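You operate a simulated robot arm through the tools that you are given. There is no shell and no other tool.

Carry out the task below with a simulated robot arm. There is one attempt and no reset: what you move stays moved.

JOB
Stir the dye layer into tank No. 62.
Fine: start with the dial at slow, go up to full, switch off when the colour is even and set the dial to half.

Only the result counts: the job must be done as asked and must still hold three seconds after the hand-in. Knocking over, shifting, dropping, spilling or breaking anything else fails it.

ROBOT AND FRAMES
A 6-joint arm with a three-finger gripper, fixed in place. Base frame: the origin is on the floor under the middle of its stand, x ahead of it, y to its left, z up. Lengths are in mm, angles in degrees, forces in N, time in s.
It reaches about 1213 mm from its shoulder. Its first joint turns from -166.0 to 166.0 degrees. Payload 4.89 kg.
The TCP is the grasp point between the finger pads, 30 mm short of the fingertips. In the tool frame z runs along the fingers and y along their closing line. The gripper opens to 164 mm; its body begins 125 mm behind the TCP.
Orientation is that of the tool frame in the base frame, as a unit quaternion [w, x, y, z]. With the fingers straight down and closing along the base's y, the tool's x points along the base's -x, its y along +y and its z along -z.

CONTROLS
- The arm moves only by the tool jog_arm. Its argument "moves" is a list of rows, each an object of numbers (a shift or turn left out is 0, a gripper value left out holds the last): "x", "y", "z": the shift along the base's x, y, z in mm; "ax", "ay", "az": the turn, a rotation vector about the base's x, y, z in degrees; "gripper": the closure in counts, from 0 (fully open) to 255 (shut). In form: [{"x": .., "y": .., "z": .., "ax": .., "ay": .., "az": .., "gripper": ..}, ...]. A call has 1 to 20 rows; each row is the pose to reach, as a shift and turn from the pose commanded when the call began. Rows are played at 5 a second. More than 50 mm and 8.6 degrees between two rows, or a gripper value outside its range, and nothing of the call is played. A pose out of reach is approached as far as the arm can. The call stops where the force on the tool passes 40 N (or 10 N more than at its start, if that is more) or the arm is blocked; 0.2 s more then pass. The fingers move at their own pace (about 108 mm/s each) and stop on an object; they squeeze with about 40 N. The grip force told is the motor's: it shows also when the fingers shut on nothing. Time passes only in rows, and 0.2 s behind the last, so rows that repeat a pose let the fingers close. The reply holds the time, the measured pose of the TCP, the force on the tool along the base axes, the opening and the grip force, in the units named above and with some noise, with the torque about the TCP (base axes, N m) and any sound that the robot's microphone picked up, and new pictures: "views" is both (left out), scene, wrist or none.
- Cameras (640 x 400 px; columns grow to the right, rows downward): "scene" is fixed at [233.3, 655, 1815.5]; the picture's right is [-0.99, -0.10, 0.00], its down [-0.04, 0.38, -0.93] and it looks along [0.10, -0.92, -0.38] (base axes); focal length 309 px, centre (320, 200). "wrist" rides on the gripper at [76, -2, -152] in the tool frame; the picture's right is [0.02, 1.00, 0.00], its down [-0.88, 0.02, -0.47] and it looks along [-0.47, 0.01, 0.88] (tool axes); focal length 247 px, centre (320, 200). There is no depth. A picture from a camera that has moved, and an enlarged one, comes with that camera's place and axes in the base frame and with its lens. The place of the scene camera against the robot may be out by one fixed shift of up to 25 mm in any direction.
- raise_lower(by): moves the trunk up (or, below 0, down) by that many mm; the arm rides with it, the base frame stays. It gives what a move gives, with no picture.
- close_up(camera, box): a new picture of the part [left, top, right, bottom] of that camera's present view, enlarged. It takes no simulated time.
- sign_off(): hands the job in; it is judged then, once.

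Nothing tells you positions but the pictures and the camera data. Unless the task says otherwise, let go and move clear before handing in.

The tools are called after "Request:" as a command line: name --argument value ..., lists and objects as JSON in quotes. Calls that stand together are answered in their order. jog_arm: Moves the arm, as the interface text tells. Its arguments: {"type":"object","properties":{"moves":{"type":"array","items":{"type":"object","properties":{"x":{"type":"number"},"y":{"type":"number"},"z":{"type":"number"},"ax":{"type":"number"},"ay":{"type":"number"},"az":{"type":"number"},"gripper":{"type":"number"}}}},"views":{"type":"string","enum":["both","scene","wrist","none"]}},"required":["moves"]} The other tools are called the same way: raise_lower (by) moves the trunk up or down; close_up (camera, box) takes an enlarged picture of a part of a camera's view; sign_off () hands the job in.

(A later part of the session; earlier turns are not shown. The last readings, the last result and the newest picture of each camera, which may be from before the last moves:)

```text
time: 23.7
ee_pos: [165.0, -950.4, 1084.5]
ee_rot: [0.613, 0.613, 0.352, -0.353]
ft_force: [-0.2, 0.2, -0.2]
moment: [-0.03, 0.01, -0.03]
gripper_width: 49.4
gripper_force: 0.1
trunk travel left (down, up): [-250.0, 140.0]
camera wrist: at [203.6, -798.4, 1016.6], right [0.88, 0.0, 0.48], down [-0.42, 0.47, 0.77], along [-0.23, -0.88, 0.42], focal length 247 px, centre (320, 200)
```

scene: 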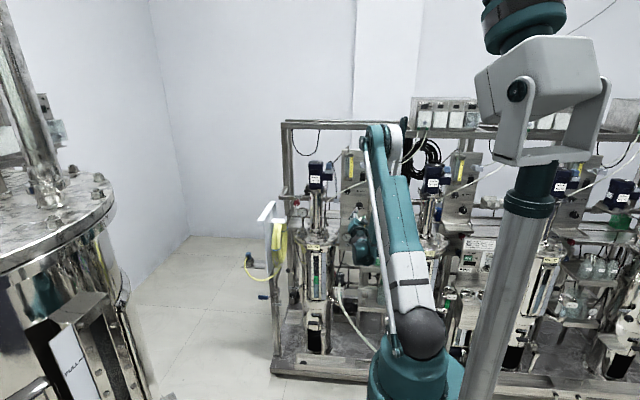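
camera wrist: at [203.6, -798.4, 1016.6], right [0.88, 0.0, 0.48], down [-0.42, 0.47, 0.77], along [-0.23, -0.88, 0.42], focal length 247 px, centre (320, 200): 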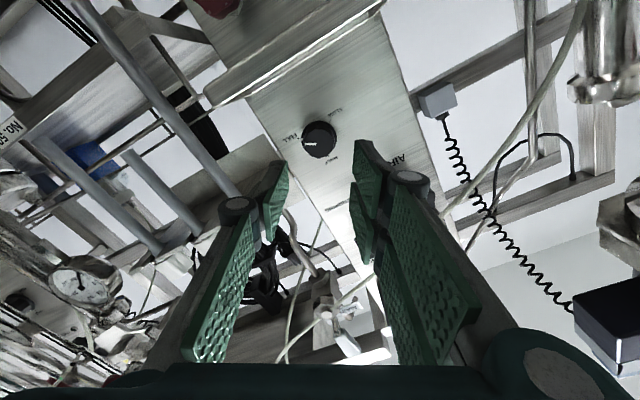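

Roll down to -210° is fully reachable. I'll use -210° to -90° for turning, since in that range the fingers stay clear of the dip-tube shelf. First I'll check the dial alignment once more from this angle.

Request:
close_up --camera "wrist" --box '[272, 110, 368, 170]'

Request:
close_up --camera "wrist" --box '[200, 100, 440, 250]'

Request:
close_up --camera "scene" --box '[330, 190, 426, 250]'

```text
6.67 times, centred on (320, 140) of wrist
camera zoom: at [203.6, -798.4, 1016.6], right [0.88, 0.0, 0.48], down [-0.42, 0.47, 0.77], along [-0.23, -0.88, 0.42], focal length 1646 px, centre (320, 600)
```

zoom: 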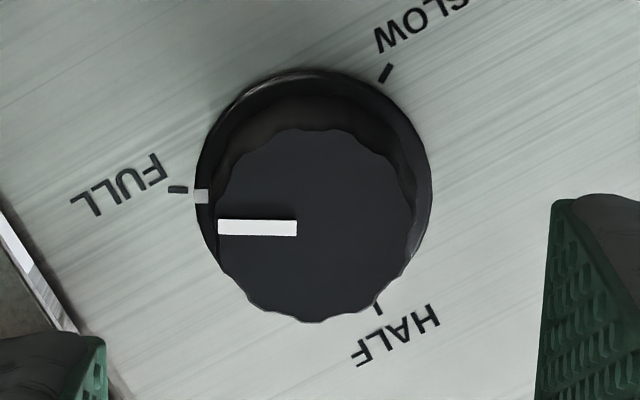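

```text
2.67 times, centred on (320, 175) of wrist
camera zoom: at [203.6, -798.4, 1016.6], right [0.88, 0.0, 0.48], down [-0.42, 0.47, 0.77], along [-0.23, -0.88, 0.42], focal length 659 px, centre (320, 267)
```

zoom: 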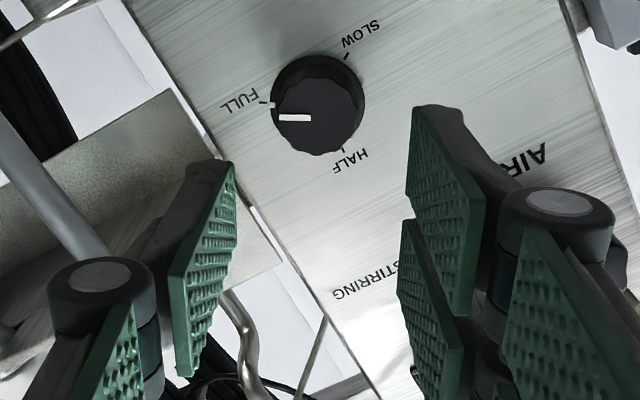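

```text
6.67 times, centred on (378, 220) of scene
camera zoom: at [233.3, 655.0, 1815.5], right [-0.99, -0.1, 0.0], down [-0.04, 0.38, -0.93], along [0.1, -0.92, -0.38], focal length 2059 px, centre (-67, 67)
```

zoom: 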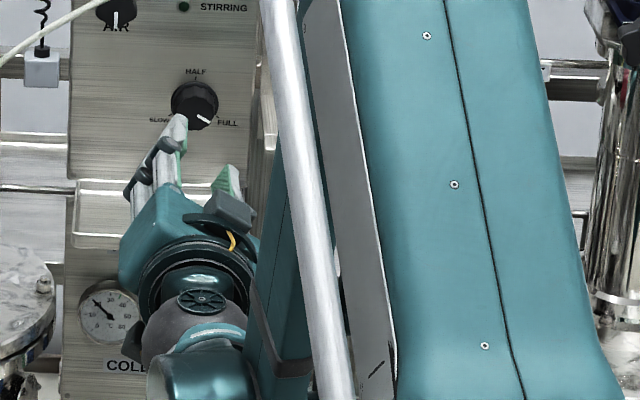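

The roll geometry is good and the axis estimate agrees to within about 1 mm. I'll advance to just short of the knob, with the tips about 13 mm in front of the cap, and check the centring.

Request:
jog_arm --moves '[{"y": -15}, {"y": -30}, {"y": -45}, {"y": -60}, {"y": -75}, {"y": -88}, {"y": -88}]' --views "both"

Request:
close_up --camera "wrist" --box '[220, 110, 420, 235]'

Request:
close_up --camera "scene" --box '[330, 190, 426, 250]'

```text
time: 25.3
ee_pos: [163.5, -1039.0, 1084.0]
ee_rot: [0.613, 0.612, 0.354, -0.354]
ft_force: [0.5, 0.4, -0.7]
moment: [-0.01, 0.0, -0.02]
gripper_width: 49.2
gripper_force: 0.0
trunk travel left (down, up): [-250.0, 140.0]
camera wrist: at [203.1, -886.1, 1016.6], right [0.88, 0.0, 0.48], down [-0.42, 0.47, 0.77], along [-0.23, -0.88, 0.42], focal length 247 px, centre (320, 200)
```

scene: 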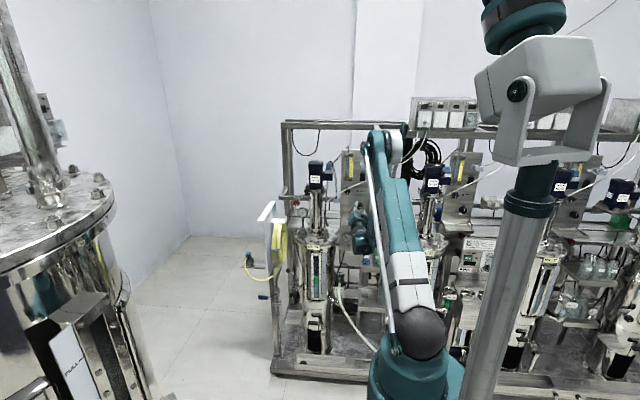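
wrist: 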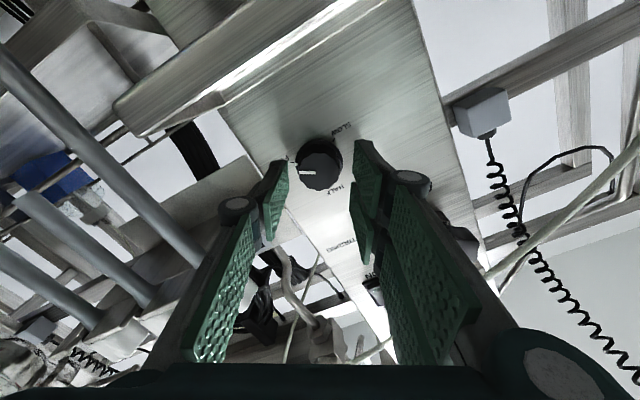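

```text
3.20 times, centred on (320, 172) of wrist
camera zoom: at [203.1, -886.1, 1016.6], right [0.88, 0.0, 0.48], down [-0.42, 0.47, 0.77], along [-0.23, -0.88, 0.42], focal length 790 px, centre (320, 288)
```

zoom: 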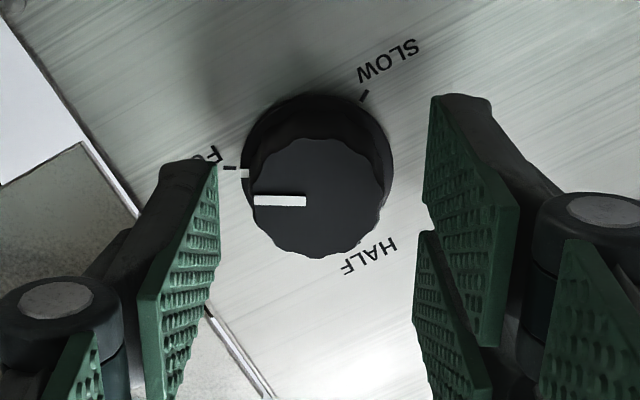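

```text
6.67 times, centred on (378, 220) of scene
camera zoom: at [233.3, 655.0, 1815.5], right [-0.99, -0.1, 0.0], down [-0.04, 0.38, -0.93], along [0.1, -0.92, -0.38], focal length 2059 px, centre (-67, 67)
```

zoom: 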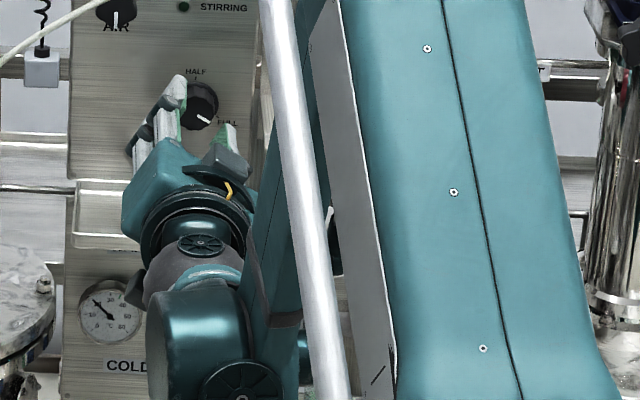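

The knob sits about 2 mm toward the single finger. I'll shift the TCP to centre it and advance so the tips enclose the cap.

Request:
jog_arm --moves '[{"x": -2.1, "z": 0.5}, {"x": -2.1, "z": 0.5, "y": -9}, {"x": -2.1, "z": 0.5, "y": -18}, {"x": -2.1, "z": 0.5, "y": -25.5}, {"x": -2.1, "z": 0.5, "y": -25.5}]' --views "wrist"

Request:
close_up --camera "wrist" --box '[220, 110, 420, 235]'

Request:
close_up --camera "scene" --box '[340, 195, 404, 235]'

```text
time: 26.5
ee_pos: [163.9, -1063.7, 1084.4]
ee_rot: [0.612, 0.611, 0.355, -0.355]
ft_force: [0.3, 0.3, -0.8]
moment: [-0.02, 0.0, 0.05]
gripper_width: 49.5
gripper_force: 0.0
trunk travel left (down, up): [-250.0, 140.0]
camera wrist: at [201.2, -911.7, 1017.5], right [0.88, 0.0, 0.48], down [-0.42, 0.47, 0.77], along [-0.23, -0.88, 0.42], focal length 247 px, centre (320, 200)
```

wrist: 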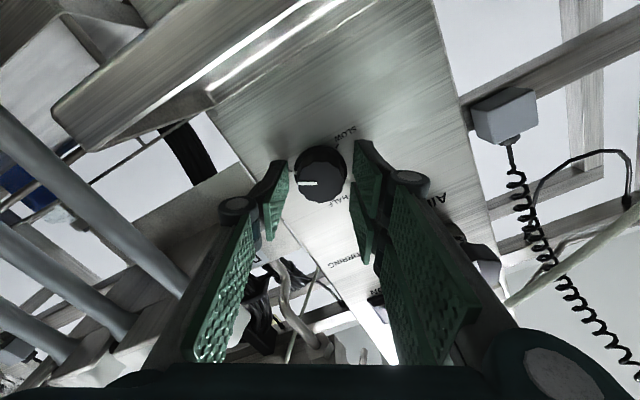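

```text
3.20 times, centred on (320, 172) of wrist
camera zoom: at [201.2, -911.7, 1017.5], right [0.88, 0.0, 0.48], down [-0.42, 0.47, 0.77], along [-0.23, -0.88, 0.42], focal length 790 px, centre (320, 288)
```

zoom: 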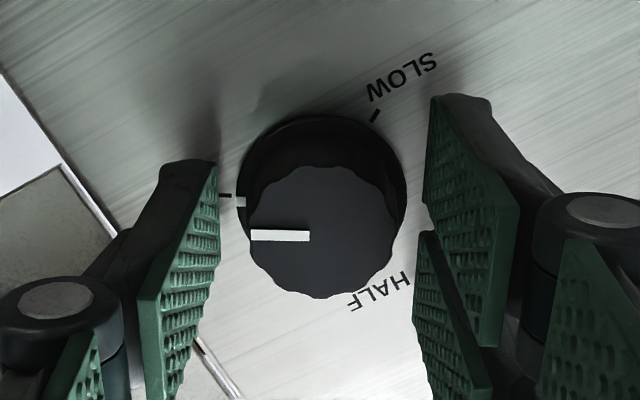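

```text
10.00 times, centred on (372, 215) of scene
camera zoom: at [233.3, 655.0, 1815.5], right [-0.99, -0.1, 0.0], down [-0.04, 0.38, -0.93], along [0.1, -0.92, -0.38], focal length 3088 px, centre (-200, 50)
```

zoom: 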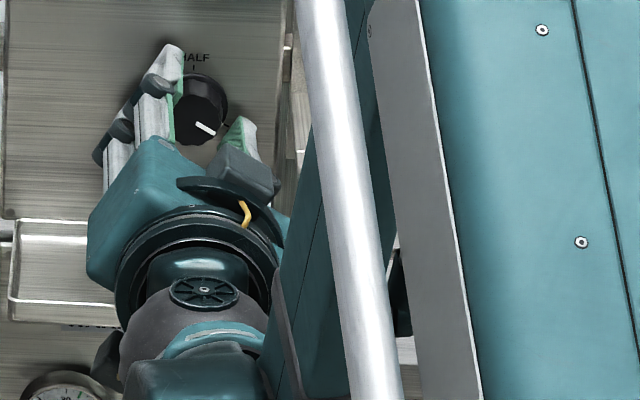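

The cap is now centred between the pads with about 11 mm of overlap. I'll close on it and check the forces.

Request:
jog_arm --moves '[{"y": -1.5}, {"y": -1.5, "gripper": 215}, {"y": -1.5, "gripper": 215}, {"y": -1.5, "gripper": 215}]' --views "wrist"

Request:
close_up --camera "wrist" --box '[220, 110, 420, 235]'

```text
time: 27.5
ee_pos: [163.6, -1066.6, 1084.9]
ee_rot: [0.612, 0.612, 0.354, -0.355]
ft_force: [-2.4, -0.1, -2.2]
moment: [0.02, -0.01, -0.13]
gripper_width: 35.9
gripper_force: 44.6
trunk travel left (down, up): [-250.0, 140.0]
camera wrist: at [201.2, -913.2, 1017.7], right [0.88, 0.0, 0.48], down [-0.42, 0.47, 0.77], along [-0.23, -0.88, 0.42], focal length 247 px, centre (320, 200)
```

wrist: 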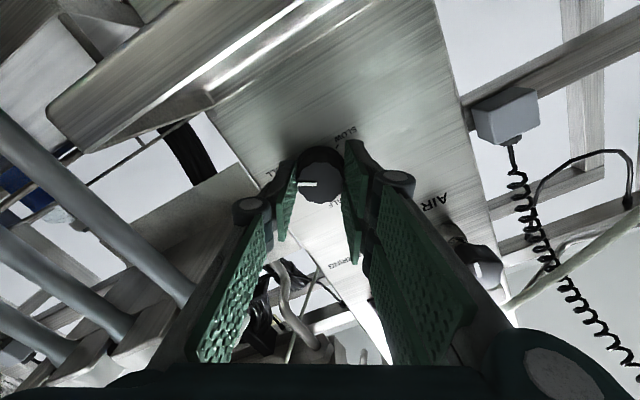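

```text
3.20 times, centred on (320, 172) of wrist
camera zoom: at [201.2, -913.2, 1017.7], right [0.88, 0.0, 0.48], down [-0.42, 0.47, 0.77], along [-0.23, -0.88, 0.42], focal length 790 px, centre (320, 288)
```

zoom: 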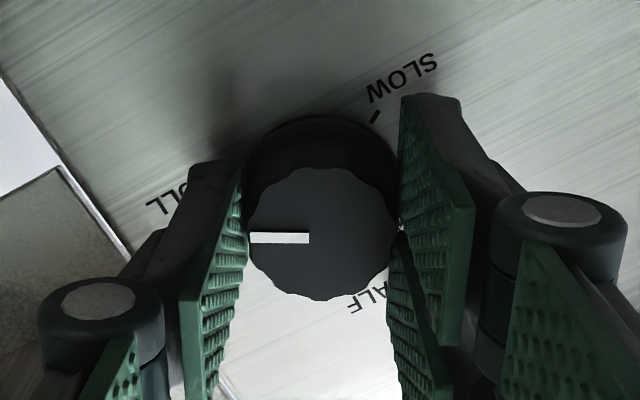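

The grip is firm with only ~3 N of side load. I'll turn counter-clockwise by 24° first to confirm the knob follows.

Request:
jog_arm --moves '[{"ay": 8}, {"ay": 16}, {"ay": 24}]' --views "wrist"

Request:
close_up --camera "wrist" --box '[220, 110, 420, 235]'

```text
time: 28.3
ee_pos: [163.1, -1064.6, 1085.3]
ee_rot: [0.525, 0.525, 0.474, -0.474]
ft_force: [-0.9, -2.9, 6.7]
moment: [-0.11, -0.02, -0.07]
gripper_width: 35.8
gripper_force: 44.9
trunk travel left (down, up): [-250.0, 140.0]
camera wrist: at [170.7, -913.2, 1008.8], right [1.0, 0.0, 0.08], down [-0.07, 0.47, 0.88], along [-0.04, -0.88, 0.47], focal length 247 px, centre (320, 200)
```

wrist: 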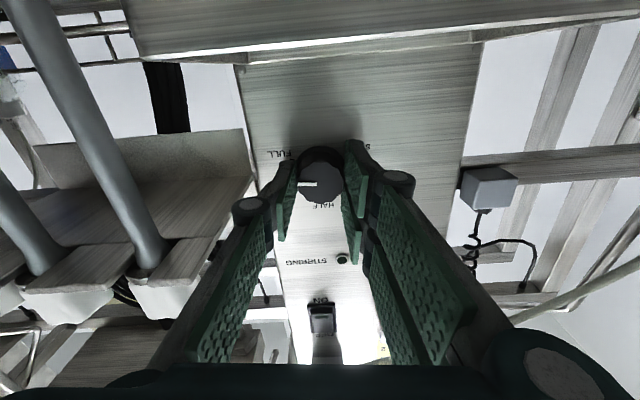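

```text
3.20 times, centred on (320, 172) of wrist
camera zoom: at [170.7, -913.2, 1008.8], right [1.0, 0.0, 0.08], down [-0.07, 0.47, 0.88], along [-0.04, -0.88, 0.47], focal length 790 px, centre (320, 288)
```

zoom: 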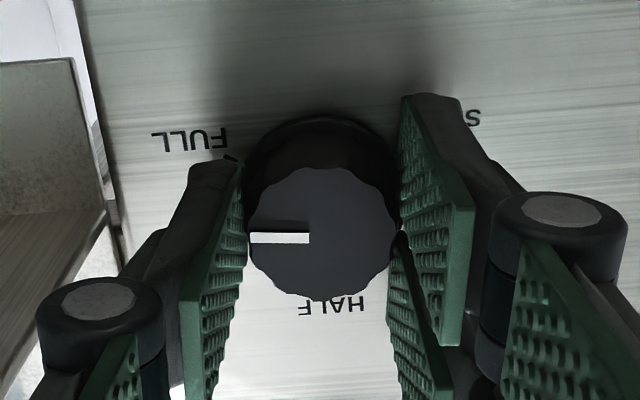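

The knob turns with the gripper and forces are small. I'll continue counter-clockwise to roll -90°.

Request:
jog_arm --moves '[{"ay": 8}, {"ay": 16}, {"ay": 24}, {"ay": 32}, {"ay": 40}, {"ay": 48}, {"ay": 56}, {"ay": 64}, {"ay": 72}, {"ay": 80}, {"ay": 88}, {"ay": 96}]' --views "both"

Request:
close_up --camera "wrist" --box '[220, 110, 420, 235]'

Request:
close_up --camera "scene" --box '[340, 195, 404, 235]'

```text
time: 30.9
ee_pos: [163.5, -1064.9, 1084.9]
ee_rot: [0.001, 0.001, -0.707, 0.707]
ft_force: [14.7, -17.9, 22.6]
moment: [-0.56, 0.07, 0.7]
gripper_width: 35.7
gripper_force: 45.2
trunk travel left (down, up): [-250.0, 140.0]
camera wrist: at [88.7, -912.8, 1086.8], right [-0.03, 0.0, -1.0], down [0.88, 0.47, -0.02], along [0.47, -0.88, -0.01], focal length 247 px, centre (320, 200)
```

scene: 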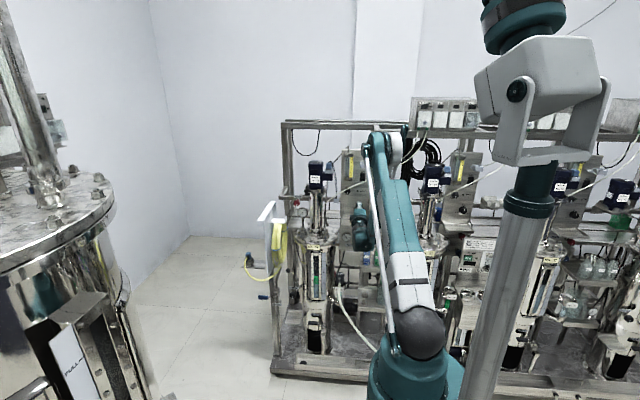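
wrist: 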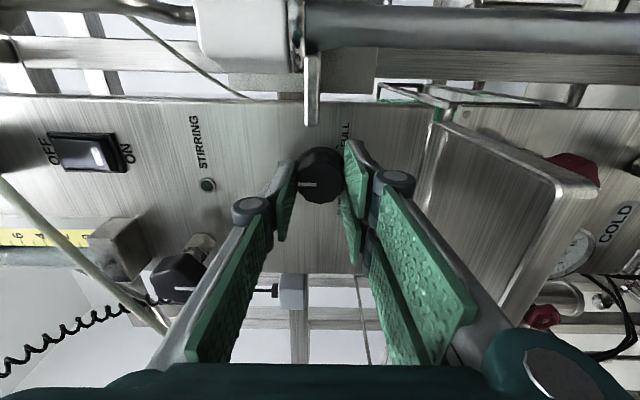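

```text
3.20 times, centred on (320, 172) of wrist
camera zoom: at [88.7, -912.8, 1086.8], right [-0.03, 0.0, -1.0], down [0.88, 0.47, -0.02], along [0.47, -0.88, -0.01], focal length 790 px, centre (320, 288)
```

zoom: 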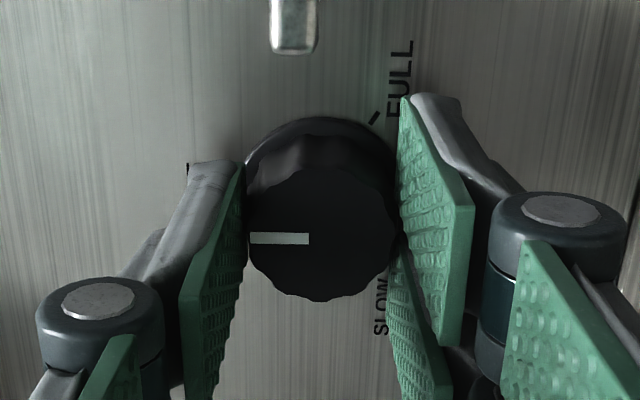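

```text
10.00 times, centred on (372, 215) of scene
camera zoom: at [233.3, 655.0, 1815.5], right [-0.99, -0.1, 0.0], down [-0.04, 0.38, -0.93], along [0.1, -0.92, -0.38], focal length 3088 px, centre (-200, 50)
```

zoom: 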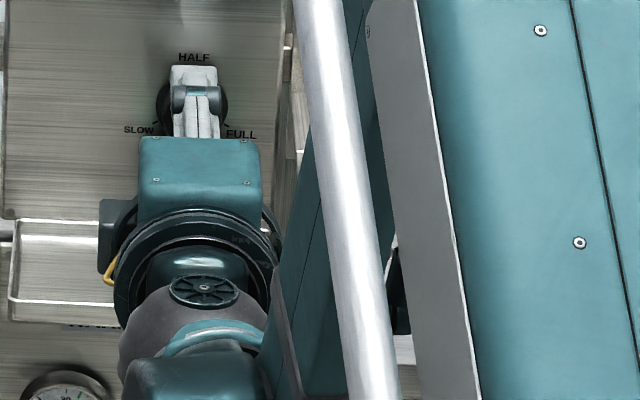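

The dial has reached HALF, with about 30 N of side load built up from slight eccentricity. I'll release and check the centring before regripping.

Request:
jog_arm --moves '[{"gripper": 178}, {"gripper": 178}, {"gripper": 178}]' --views "wrist"

Request:
close_up --camera "wrist" --box '[220, 110, 420, 235]'

```text
time: 31.7
ee_pos: [162.4, -1065.7, 1085.9]
ee_rot: [-0.001, 0.0, 0.707, -0.707]
ft_force: [-0.2, 0.0, -0.3]
moment: [0.01, -0.04, -0.03]
gripper_width: 49.6
gripper_force: 0.1
trunk travel left (down, up): [-250.0, 140.0]
camera wrist: at [87.8, -912.9, 1086.2], right [-0.02, 0.0, -1.0], down [0.88, 0.47, -0.02], along [0.47, -0.88, -0.01], focal length 247 px, centre (320, 200)
```

wrist: 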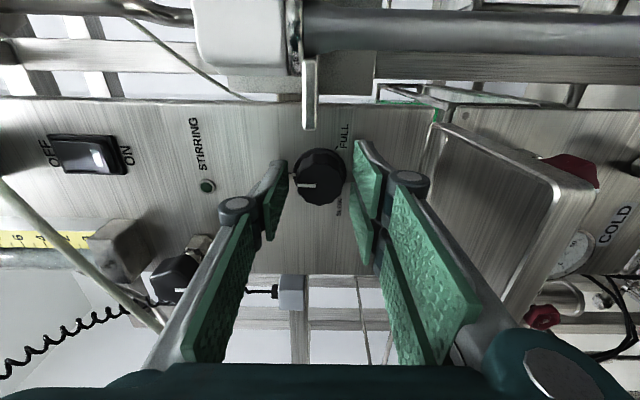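

```text
3.20 times, centred on (320, 172) of wrist
camera zoom: at [87.8, -912.9, 1086.2], right [-0.02, 0.0, -1.0], down [0.88, 0.47, -0.02], along [0.47, -0.88, -0.01], focal length 790 px, centre (320, 288)
```

zoom: 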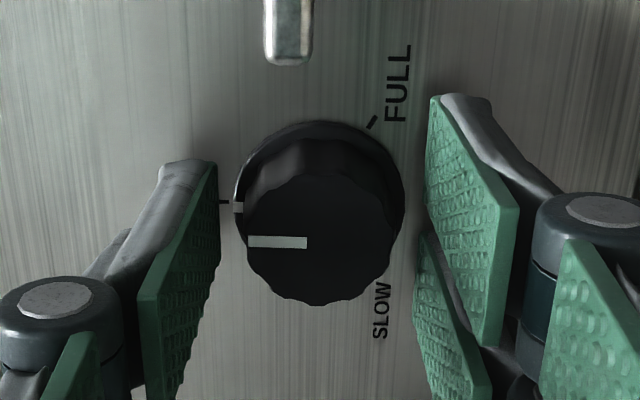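

Released, with the dial at HALF (pointer on its tick). I'll apply a small centring correction, roll back to -210° with the fingers open around the knob, and check before regripping.

Request:
jog_arm --moves '[{"x": 0.8, "z": 0.4, "ay": -8}, {"x": 0.8, "z": 0.4, "ay": -16}, {"x": 0.8, "z": 0.4, "ay": -24}, {"x": 0.8, "z": 0.4, "ay": -32}, {"x": 0.8, "z": 0.4, "ay": -40}, {"x": 0.8, "z": 0.4, "ay": -48}, {"x": 0.8, "z": 0.4, "ay": -56}, {"x": 0.8, "z": 0.4, "ay": -64}, {"x": 0.8, "z": 0.4, "ay": -72}, {"x": 0.8, "z": 0.4, "ay": -80}, {"x": 0.8, "z": 0.4, "ay": -88}, {"x": 0.8, "z": 0.4, "ay": -96}, {"x": 0.8, "z": 0.4, "ay": -104}, {"x": 0.8, "z": 0.4, "ay": -112}, {"x": 0.8, "z": 0.4, "ay": -120}, {"x": 0.8, "z": 0.4, "ay": -123}]' --views "wrist"

Request:
close_up --camera "wrist" --box '[220, 110, 420, 235]'

```text
time: 35.1
ee_pos: [164.2, -1065.5, 1084.9]
ee_rot: [0.622, 0.621, 0.337, -0.337]
ft_force: [-0.7, 0.7, 0.3]
moment: [0.02, -0.01, 0.0]
gripper_width: 49.5
gripper_force: 0.1
trunk travel left (down, up): [-250.0, 140.0]
camera wrist: at [205.4, -913.3, 1019.8], right [0.85, 0.0, 0.53], down [-0.46, 0.47, 0.75], along [-0.25, -0.88, 0.4], focal length 247 px, centre (320, 200)
```

wrist: 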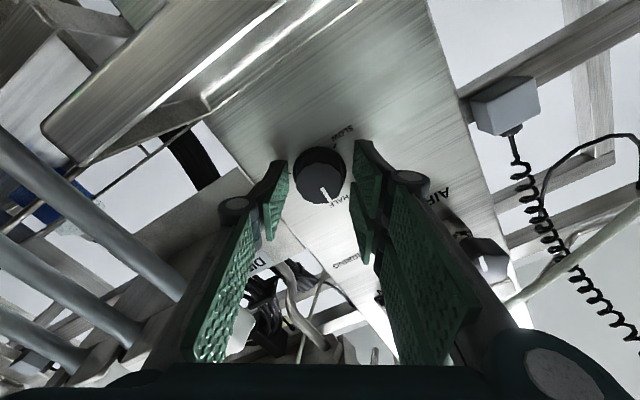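

```text
3.20 times, centred on (320, 172) of wrist
camera zoom: at [205.4, -913.3, 1019.8], right [0.85, 0.0, 0.53], down [-0.46, 0.47, 0.75], along [-0.25, -0.88, 0.4], focal length 790 px, centre (320, 288)
```

zoom: 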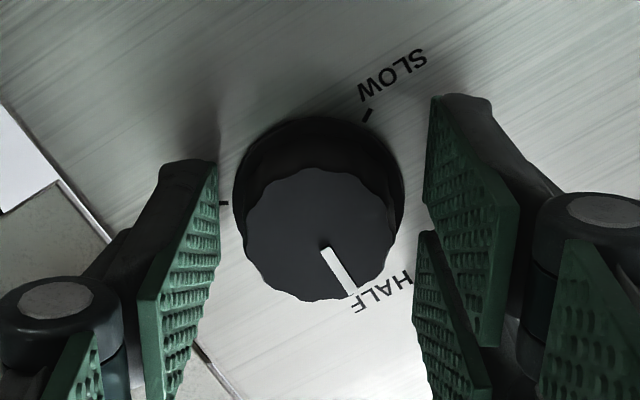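

The knob is nicely centred at this roll too, still at HALF. I'll grip and turn another 120° counter-clockwise toward SLOW, in two parts.

Request:
jog_arm --moves '[{"gripper": 215}, {"gripper": 215}, {"gripper": 215}, {"ay": 8}, {"ay": 16}, {"ay": 24}, {"ay": 32}, {"ay": 40}, {"ay": 48}, {"ay": 56}, {"ay": 64}]' --views "none"

```text
time: 37.5
ee_pos: [163.3, -1065.4, 1085.8]
ee_rot: [0.348, 0.346, 0.617, -0.616]
ft_force: [-0.1, -17.4, 11.8]
moment: [-0.37, -0.02, 0.11]
gripper_width: 35.9
gripper_force: 45.5
trunk travel left (down, up): [-250.0, 140.0]
```

Forces are moderate (~20 N). I'll continue the remaining 56° to SLOW.

Request:
jog_arm --moves '[{"ay": 8}, {"ay": 16}, {"ay": 24}, {"ay": 32}, {"ay": 40}, {"ay": 48}, {"ay": 56}]' --views "wrist"

Request:
close_up --camera "wrist" --box '[220, 110, 420, 235]'

```text
time: 39.1
ee_pos: [163.4, -1066.1, 1084.7]
ee_rot: [0.018, 0.016, 0.707, -0.706]
ft_force: [7.7, -16.7, 12.8]
moment: [-0.35, -0.04, 0.01]
gripper_width: 36.1
gripper_force: 44.6
trunk travel left (down, up): [-250.0, 140.0]
camera wrist: at [88.8, -913.2, 1082.6], right [0.03, 0.0, -1.0], down [0.88, 0.47, 0.02], along [0.47, -0.88, 0.01], focal length 247 px, centre (320, 200)
```

wrist: 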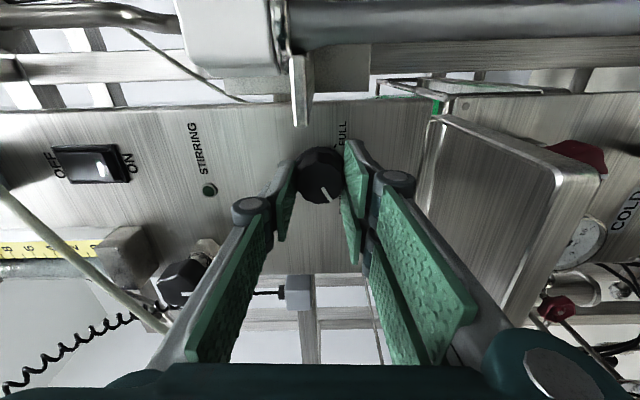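

```text
3.20 times, centred on (320, 172) of wrist
camera zoom: at [88.8, -913.2, 1082.6], right [0.03, 0.0, -1.0], down [0.88, 0.47, 0.02], along [0.47, -0.88, 0.01], focal length 790 px, centre (320, 288)
```

zoom: 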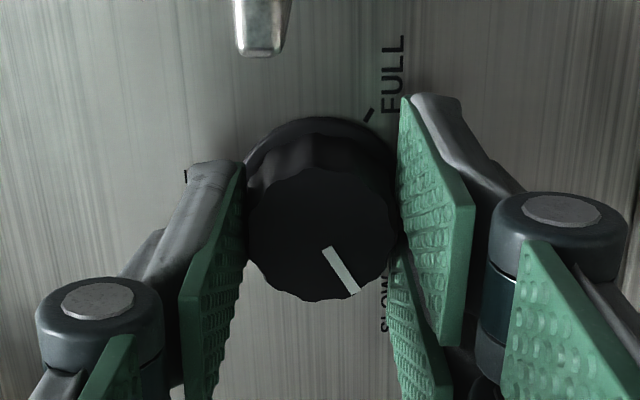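

Now I'll release and verify that the pointer is on the SLOW tick.

Request:
jog_arm --moves '[{"gripper": 178}, {"gripper": 178}, {"gripper": 178}]' --views "wrist"

Request:
close_up --camera "wrist" --box '[260, 120, 380, 195]'

Request:
close_up --camera "scene" --box '[340, 195, 404, 235]'

```text
time: 39.9
ee_pos: [163.1, -1064.9, 1085.7]
ee_rot: [0.017, 0.018, 0.707, -0.706]
ft_force: [-0.3, 0.3, 0.0]
moment: [0.03, 0.0, 0.05]
gripper_width: 49.5
gripper_force: 0.0
trunk travel left (down, up): [-250.0, 140.0]
camera wrist: at [88.3, -913.0, 1082.6], right [0.03, 0.0, -1.0], down [0.88, 0.47, 0.03], along [0.47, -0.88, 0.01], focal length 247 px, centre (320, 200)
```

wrist: 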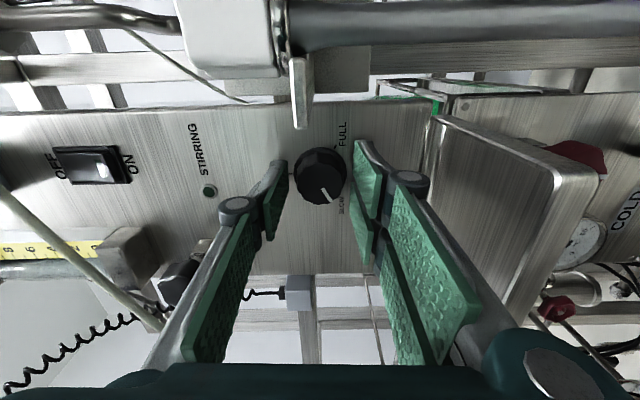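

```text
5.33 times, centred on (320, 158) of wrist
camera zoom: at [88.3, -913.0, 1082.6], right [0.03, 0.0, -1.0], down [0.88, 0.47, 0.03], along [0.47, -0.88, 0.01], focal length 1317 px, centre (320, 427)
```

zoom: 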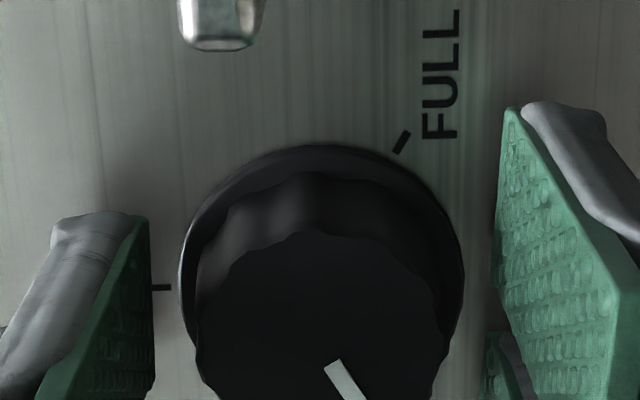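

```text
10.00 times, centred on (372, 215) of scene
camera zoom: at [233.3, 655.0, 1815.5], right [-0.99, -0.1, 0.0], down [-0.04, 0.38, -0.93], along [0.1, -0.92, -0.38], focal length 3088 px, centre (-200, 50)
```

zoom: 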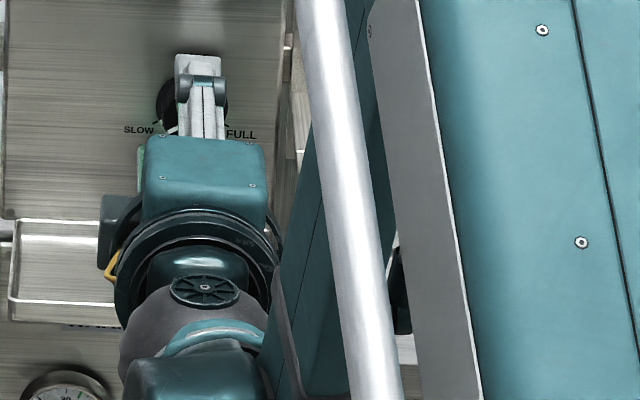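

The knob is released. I'll back straight out and check the dial position, then study the switch, the box above it and the hose from here.

Request:
jog_arm --moves '[{"y": 15}, {"y": 30}, {"y": 50}, {"y": 75}, {"y": 100}, {"y": 120, "ay": 3}, {"y": 120, "ay": 3}]' --views "both"

Request:
close_up --camera "wrist" --box '[272, 110, 368, 170]'

Request:
close_up --camera "wrist" --box '[0, 60, 240, 210]'

Request:
close_up --camera "scene" --box '[340, 195, 404, 235]'

Request:
close_up --camera "scene" --box '[300, 245, 340, 305]'

```text
time: 41.5
ee_pos: [163.5, -945.5, 1085.7]
ee_rot: [0.0, 0.0, 0.707, -0.707]
ft_force: [0.1, -1.1, 0.3]
moment: [0.02, -0.01, 0.0]
gripper_width: 49.5
gripper_force: 0.0
trunk travel left (down, up): [-250.0, 140.0]
camera wrist: at [88.0, -792.5, 1086.8], right [-0.02, 0.0, -1.0], down [0.88, 0.47, -0.02], along [0.47, -0.88, -0.01], focal length 247 px, centre (320, 200)
```

scene: 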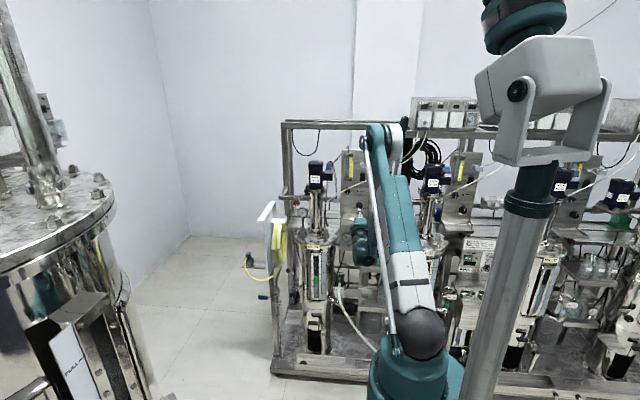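
wrist: 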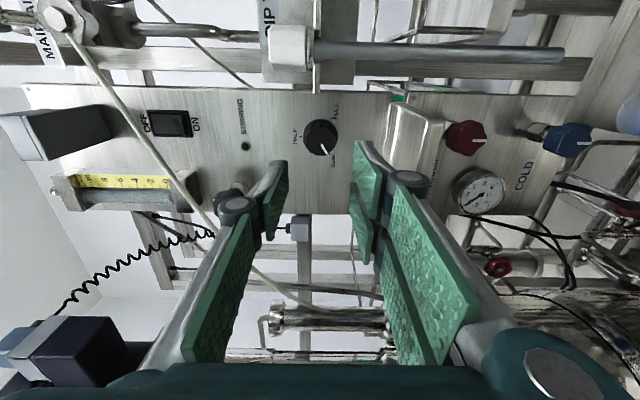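

```text
6.67 times, centred on (320, 140) of wrist
camera zoom: at [88.0, -792.5, 1086.8], right [-0.02, 0.0, -1.0], down [0.88, 0.47, -0.02], along [0.47, -0.88, -0.01], focal length 1646 px, centre (320, 600)
```

zoom: 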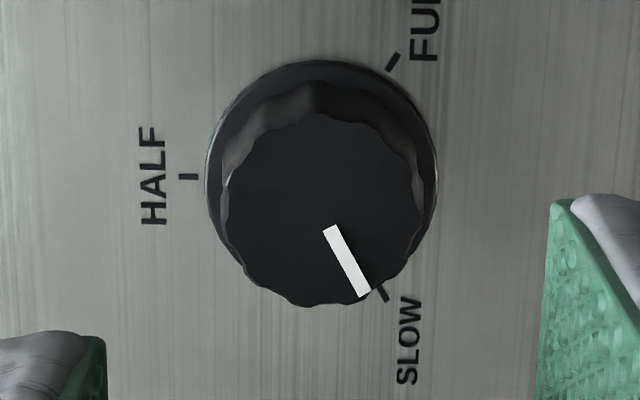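

```text
2.67 times, centred on (120, 135) of wrist
camera zoom: at [88.0, -792.5, 1086.8], right [-0.02, 0.0, -1.0], down [0.88, 0.47, -0.02], along [0.47, -0.88, -0.01], focal length 659 px, centre (853, 373)
```

zoom: 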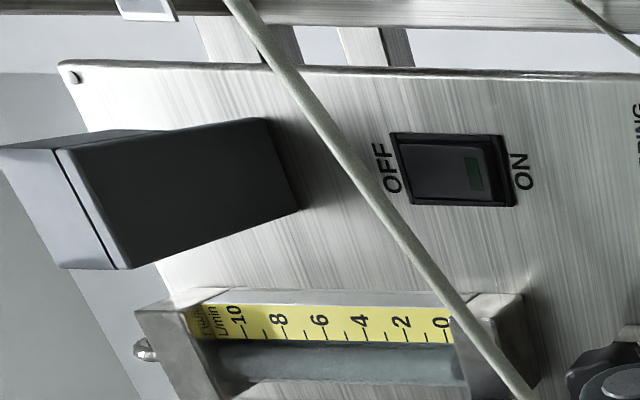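

```text
10.00 times, centred on (372, 215) of scene
camera zoom: at [233.3, 655.0, 1815.5], right [-0.99, -0.1, 0.0], down [-0.04, 0.38, -0.93], along [0.1, -0.92, -0.38], focal length 3088 px, centre (-200, 50)
```

zoom: 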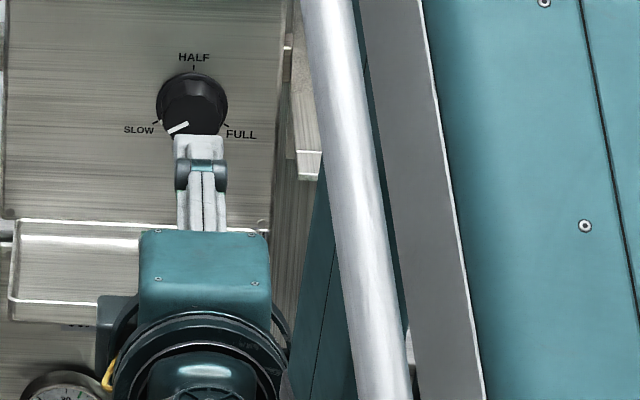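

```text
6.67 times, centred on (320, 275) of scene
camera zoom: at [233.3, 655.0, 1815.5], right [-0.99, -0.1, 0.0], down [-0.04, 0.38, -0.93], along [0.1, -0.92, -0.38], focal length 2059 px, centre (320, -300)
```

zoom: 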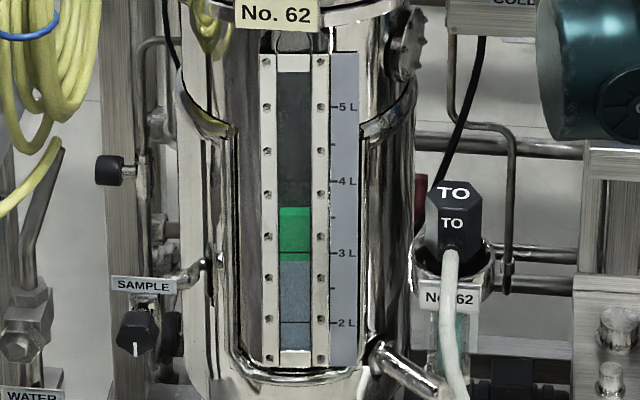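

The dial is now exactly at SLOW. The box above the switch spans x 130–173, y -1104…-1020, z≥1346. The hose runs through about (152, -1033, 1254), in front of the ON half, so I'll press with the single finger pitched down ~40°, passing above the hose and below the box. First I'll back off, rise and pitch in free space.

Request:
jog_arm --moves '[{"y": 25}, {"y": 50, "z": 15}, {"y": 60, "z": 40}, {"y": 60, "z": 70}, {"y": 60, "z": 100}]' --views "none"

```text
time: 42.7
ee_pos: [163.5, -885.2, 1186.2]
ee_rot: [-0.001, -0.002, 0.708, -0.706]
ft_force: [0.5, -1.0, -1.1]
moment: [-0.05, 0.0, -0.03]
gripper_width: 49.8
gripper_force: 0.1
out of reach, approached as far as the arm can: row 1, 2
trunk travel left (down, up): [-250.0, 140.0]
```

That passed fine. Now I'll rise further and pitch the tool down 40°, opening the fingers to about 100 mm.

Request:
jog_arm --moves '[{"z": 27, "x": -1, "ax": 8, "gripper": 100}, {"z": 54, "x": -2, "ax": 16}, {"z": 81, "x": -3, "y": -5, "ax": 24}, {"z": 108, "x": -4, "y": -10, "ax": 32}, {"z": 135, "x": -5.5, "y": -20, "ax": 40}, {"z": 135, "x": -5.5, "y": -20, "ax": 40}]' --views "both"

Request:
close_up --camera "wrist" --box '[100, 50, 420, 250]'

Request:
close_up --camera "scene" --box '[320, 130, 448, 210]'

```text
time: 44.1
ee_pos: [158.0, -906.3, 1319.8]
ee_rot: [0.001, -0.001, 0.907, -0.422]
ft_force: [-0.1, -1.4, 0.0]
moment: [0.01, 0.0, 0.0]
gripper_width: 99.5
gripper_force: 0.0
trunk travel left (down, up): [-250.0, 140.0]
camera wrist: at [83.2, -790.2, 1419.5], right [-0.02, 0.64, -0.76], down [0.88, 0.38, 0.29], along [0.47, -0.67, -0.58], focal length 247 px, centre (320, 200)
```

scene: 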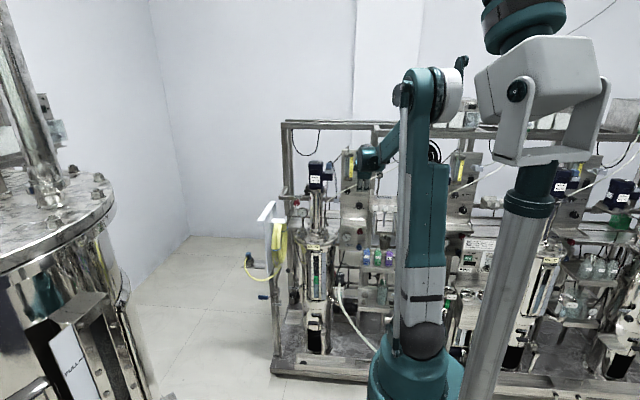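
wrist: 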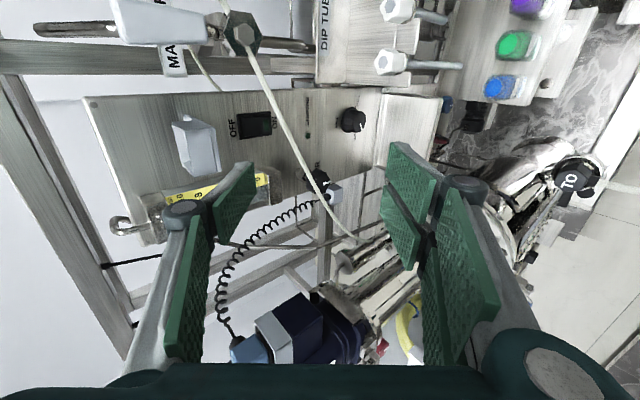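

```text
2.00 times, centred on (260, 150) of wrist
camera zoom: at [83.2, -790.2, 1419.5], right [-0.02, 0.64, -0.76], down [0.88, 0.38, 0.29], along [0.47, -0.67, -0.58], focal length 494 px, centre (440, 300)
```

zoom: 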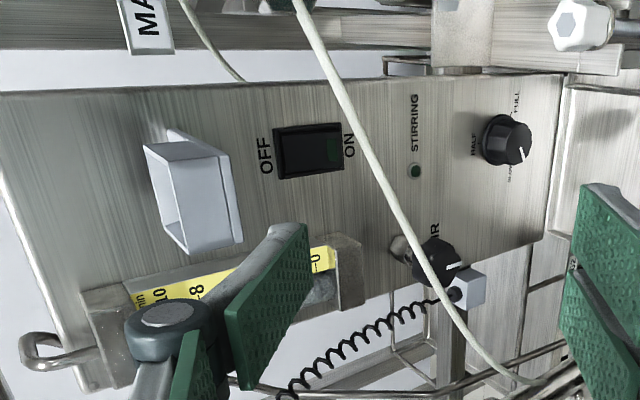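

```text
5.00 times, centred on (384, 170) of scene
camera zoom: at [233.3, 655.0, 1815.5], right [-0.99, -0.1, 0.0], down [-0.04, 0.38, -0.93], along [0.1, -0.92, -0.38], focal length 1544 px, centre (0, 350)
```

zoom: 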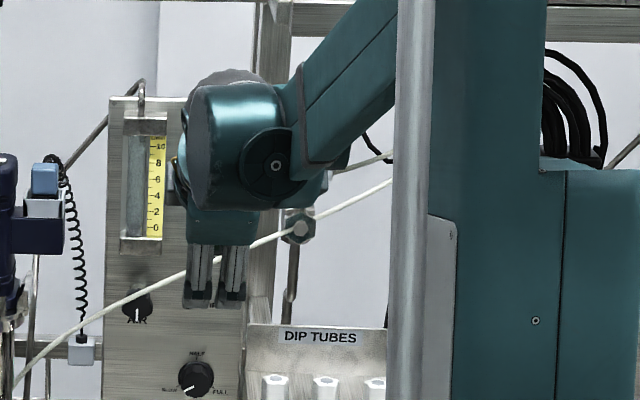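

From this pitch the tool axis passes above the hose to the ON half of the rocker. I'll advance along the tool axis to about 10 mm short of the rocker and check.

Request:
jog_arm --moves '[{"x": -0.2, "y": -22, "z": -18.5}, {"x": -0.4, "y": -44, "z": -37}, {"x": -0.6, "y": -66, "z": -55.5}, {"x": -0.8, "y": -88, "z": -74}, {"x": -1, "y": -107, "z": -90.5}, {"x": -1, "y": -107, "z": -90.5}]' --views "both"

Request:
close_up --camera "wrist" --box '[140, 80, 380, 230]'

Request:
close_up --camera "scene" --box '[330, 140, 426, 200]'

```text
time: 45.5
ee_pos: [156.8, -1014.0, 1229.4]
ee_rot: [-0.001, -0.001, 0.907, -0.422]
ft_force: [0.6, -1.0, -0.8]
moment: [0.0, 0.01, 0.03]
gripper_width: 99.6
gripper_force: 0.0
trunk travel left (down, up): [-250.0, 140.0]
camera wrist: at [81.4, -898.2, 1328.3], right [-0.02, 0.64, -0.76], down [0.88, 0.38, 0.29], along [0.47, -0.67, -0.58], focal length 247 px, centre (320, 200)
```

scene: 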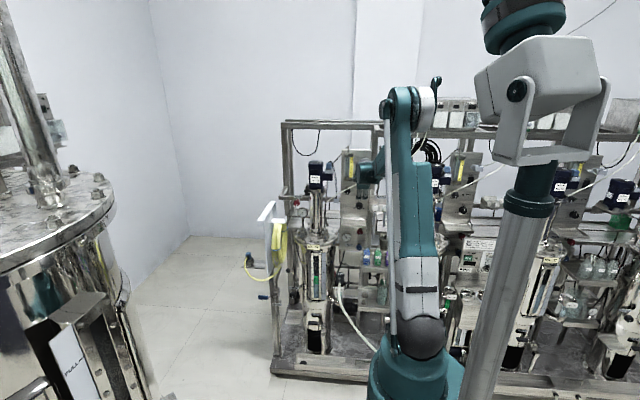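
wrist: 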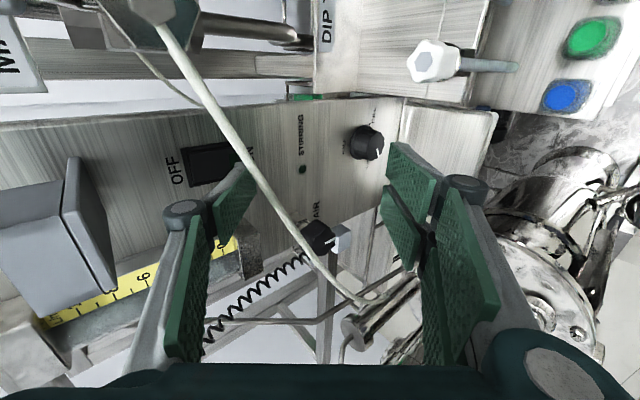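

```text
2.67 times, centred on (260, 155) of wrist
camera zoom: at [81.4, -898.2, 1328.3], right [-0.02, 0.64, -0.76], down [0.88, 0.38, 0.29], along [0.47, -0.67, -0.58], focal length 659 px, centre (480, 320)
```

zoom: 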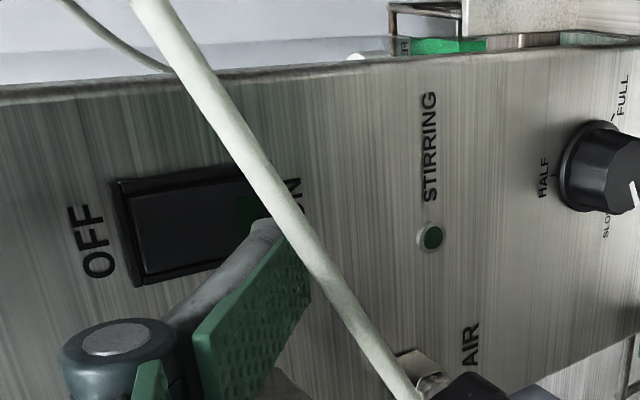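

```text
6.67 times, centred on (378, 170) of scene
camera zoom: at [233.3, 655.0, 1815.5], right [-0.99, -0.1, 0.0], down [-0.04, 0.38, -0.93], along [0.1, -0.92, -0.38], focal length 2059 px, centre (-67, 400)
```

zoom: 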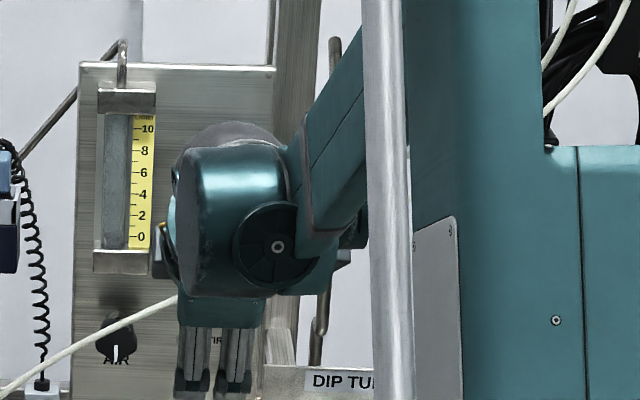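

I'm close: the fingertip is just above the hose with ~6 mm clearance, pointing at the ON half. I'll go slightly forward, then lower 5 mm for a better lever arm, and check for contact.

Request:
jog_arm --moves '[{"y": -4}, {"y": -8}, {"y": -9, "z": -2.5}, {"y": -9, "z": -5}]' --views "wrist"

Request:
close_up --camera "wrist" --box '[140, 80, 380, 230]'

```text
time: 46.5
ee_pos: [157.0, -1020.8, 1225.1]
ee_rot: [0.001, 0.0, 0.907, -0.421]
ft_force: [-0.3, 0.9, -0.3]
moment: [-0.01, 0.02, 0.0]
gripper_width: 99.9
gripper_force: 0.0
trunk travel left (down, up): [-250.0, 140.0]
camera wrist: at [82.0, -905.9, 1323.8], right [-0.02, 0.64, -0.77], down [0.88, 0.38, 0.29], along [0.47, -0.67, -0.57], focal length 247 px, centre (320, 200)
```

wrist: 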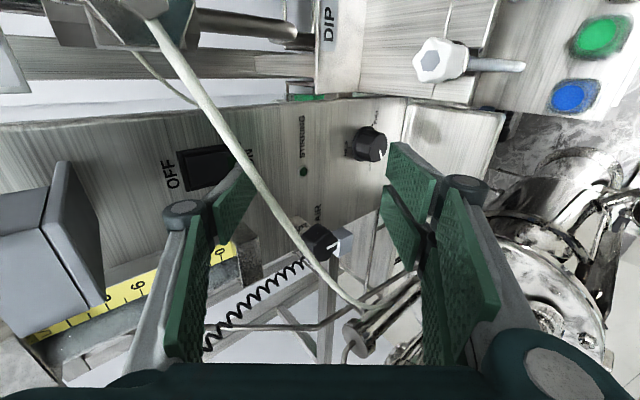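

```text
2.67 times, centred on (260, 155) of wrist
camera zoom: at [82.0, -905.9, 1323.8], right [-0.02, 0.64, -0.77], down [0.88, 0.38, 0.29], along [0.47, -0.67, -0.57], focal length 659 px, centre (480, 320)
```

zoom: 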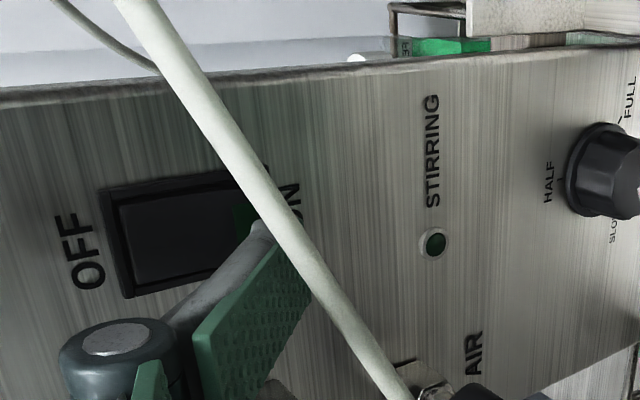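

There's no contact yet and the fingertip sits at the ON end. I'll press in slowly along -y.

Request:
jog_arm --moves '[{"y": -2}, {"y": -4}, {"y": -6}, {"y": -8}]' --views "wrist"

Request:
close_up --camera "wrist" --box '[140, 80, 380, 230]'

```text
time: 47.5
ee_pos: [157.1, -1030.6, 1224.3]
ee_rot: [0.001, -0.001, 0.907, -0.422]
ft_force: [0.5, -0.7, 0.6]
moment: [0.0, -0.02, -0.01]
gripper_width: 99.7
gripper_force: 0.1
trunk travel left (down, up): [-250.0, 140.0]
camera wrist: at [81.9, -914.2, 1323.5], right [-0.02, 0.64, -0.77], down [0.88, 0.38, 0.29], along [0.47, -0.67, -0.57], focal length 247 px, centre (320, 200)
```

wrist: 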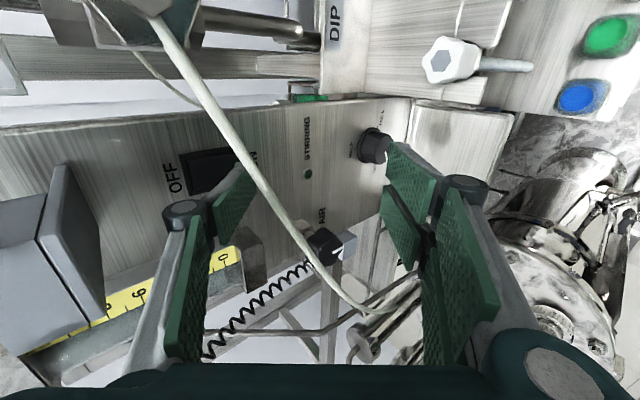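

```text
2.67 times, centred on (260, 155) of wrist
camera zoom: at [81.9, -914.2, 1323.5], right [-0.02, 0.64, -0.77], down [0.88, 0.38, 0.29], along [0.47, -0.67, -0.57], focal length 659 px, centre (480, 320)
```

zoom: 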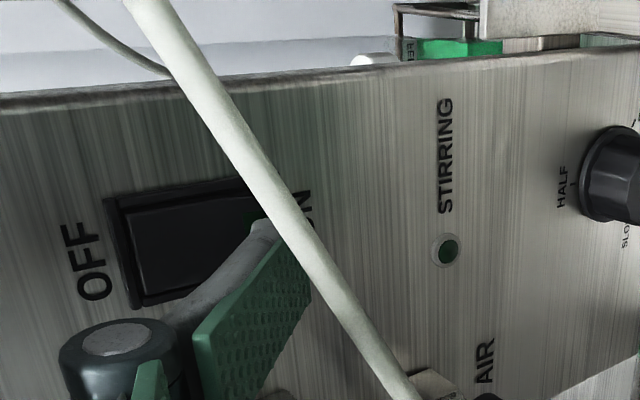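

Still no contact, so the tip corner must be rounded. I'll continue in small steps.

Request:
jog_arm --moves '[{"y": -1.5}, {"y": -3}, {"y": -4.5}, {"y": -6}]' --views "wrist"

Request:
close_up --camera "wrist" --box '[140, 80, 380, 230]'

```text
time: 48.5
ee_pos: [156.1, -1034.7, 1224.9]
ee_rot: [0.0, -0.001, 0.907, -0.422]
ft_force: [0.2, 0.3, 0.1]
moment: [0.0, 0.02, -0.04]
gripper_width: 99.6
gripper_force: 0.0
trunk travel left (down, up): [-250.0, 140.0]
camera wrist: at [81.9, -919.8, 1323.7], right [-0.02, 0.64, -0.77], down [0.88, 0.38, 0.29], along [0.47, -0.67, -0.57], focal length 247 px, centre (320, 200)
```

wrist: 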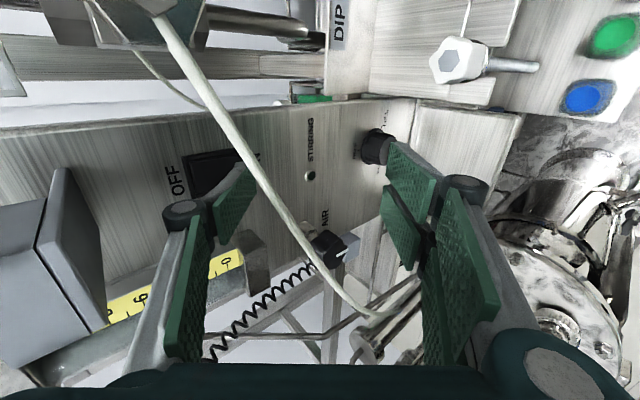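

```text
2.67 times, centred on (260, 155) of wrist
camera zoom: at [81.9, -919.8, 1323.7], right [-0.02, 0.64, -0.77], down [0.88, 0.38, 0.29], along [0.47, -0.67, -0.57], focal length 659 px, centre (480, 320)
```

zoom: 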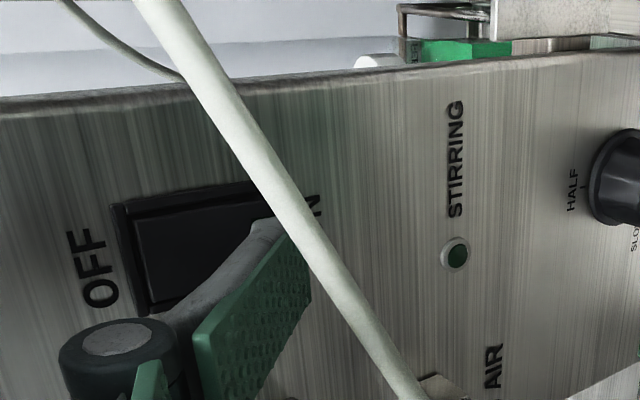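

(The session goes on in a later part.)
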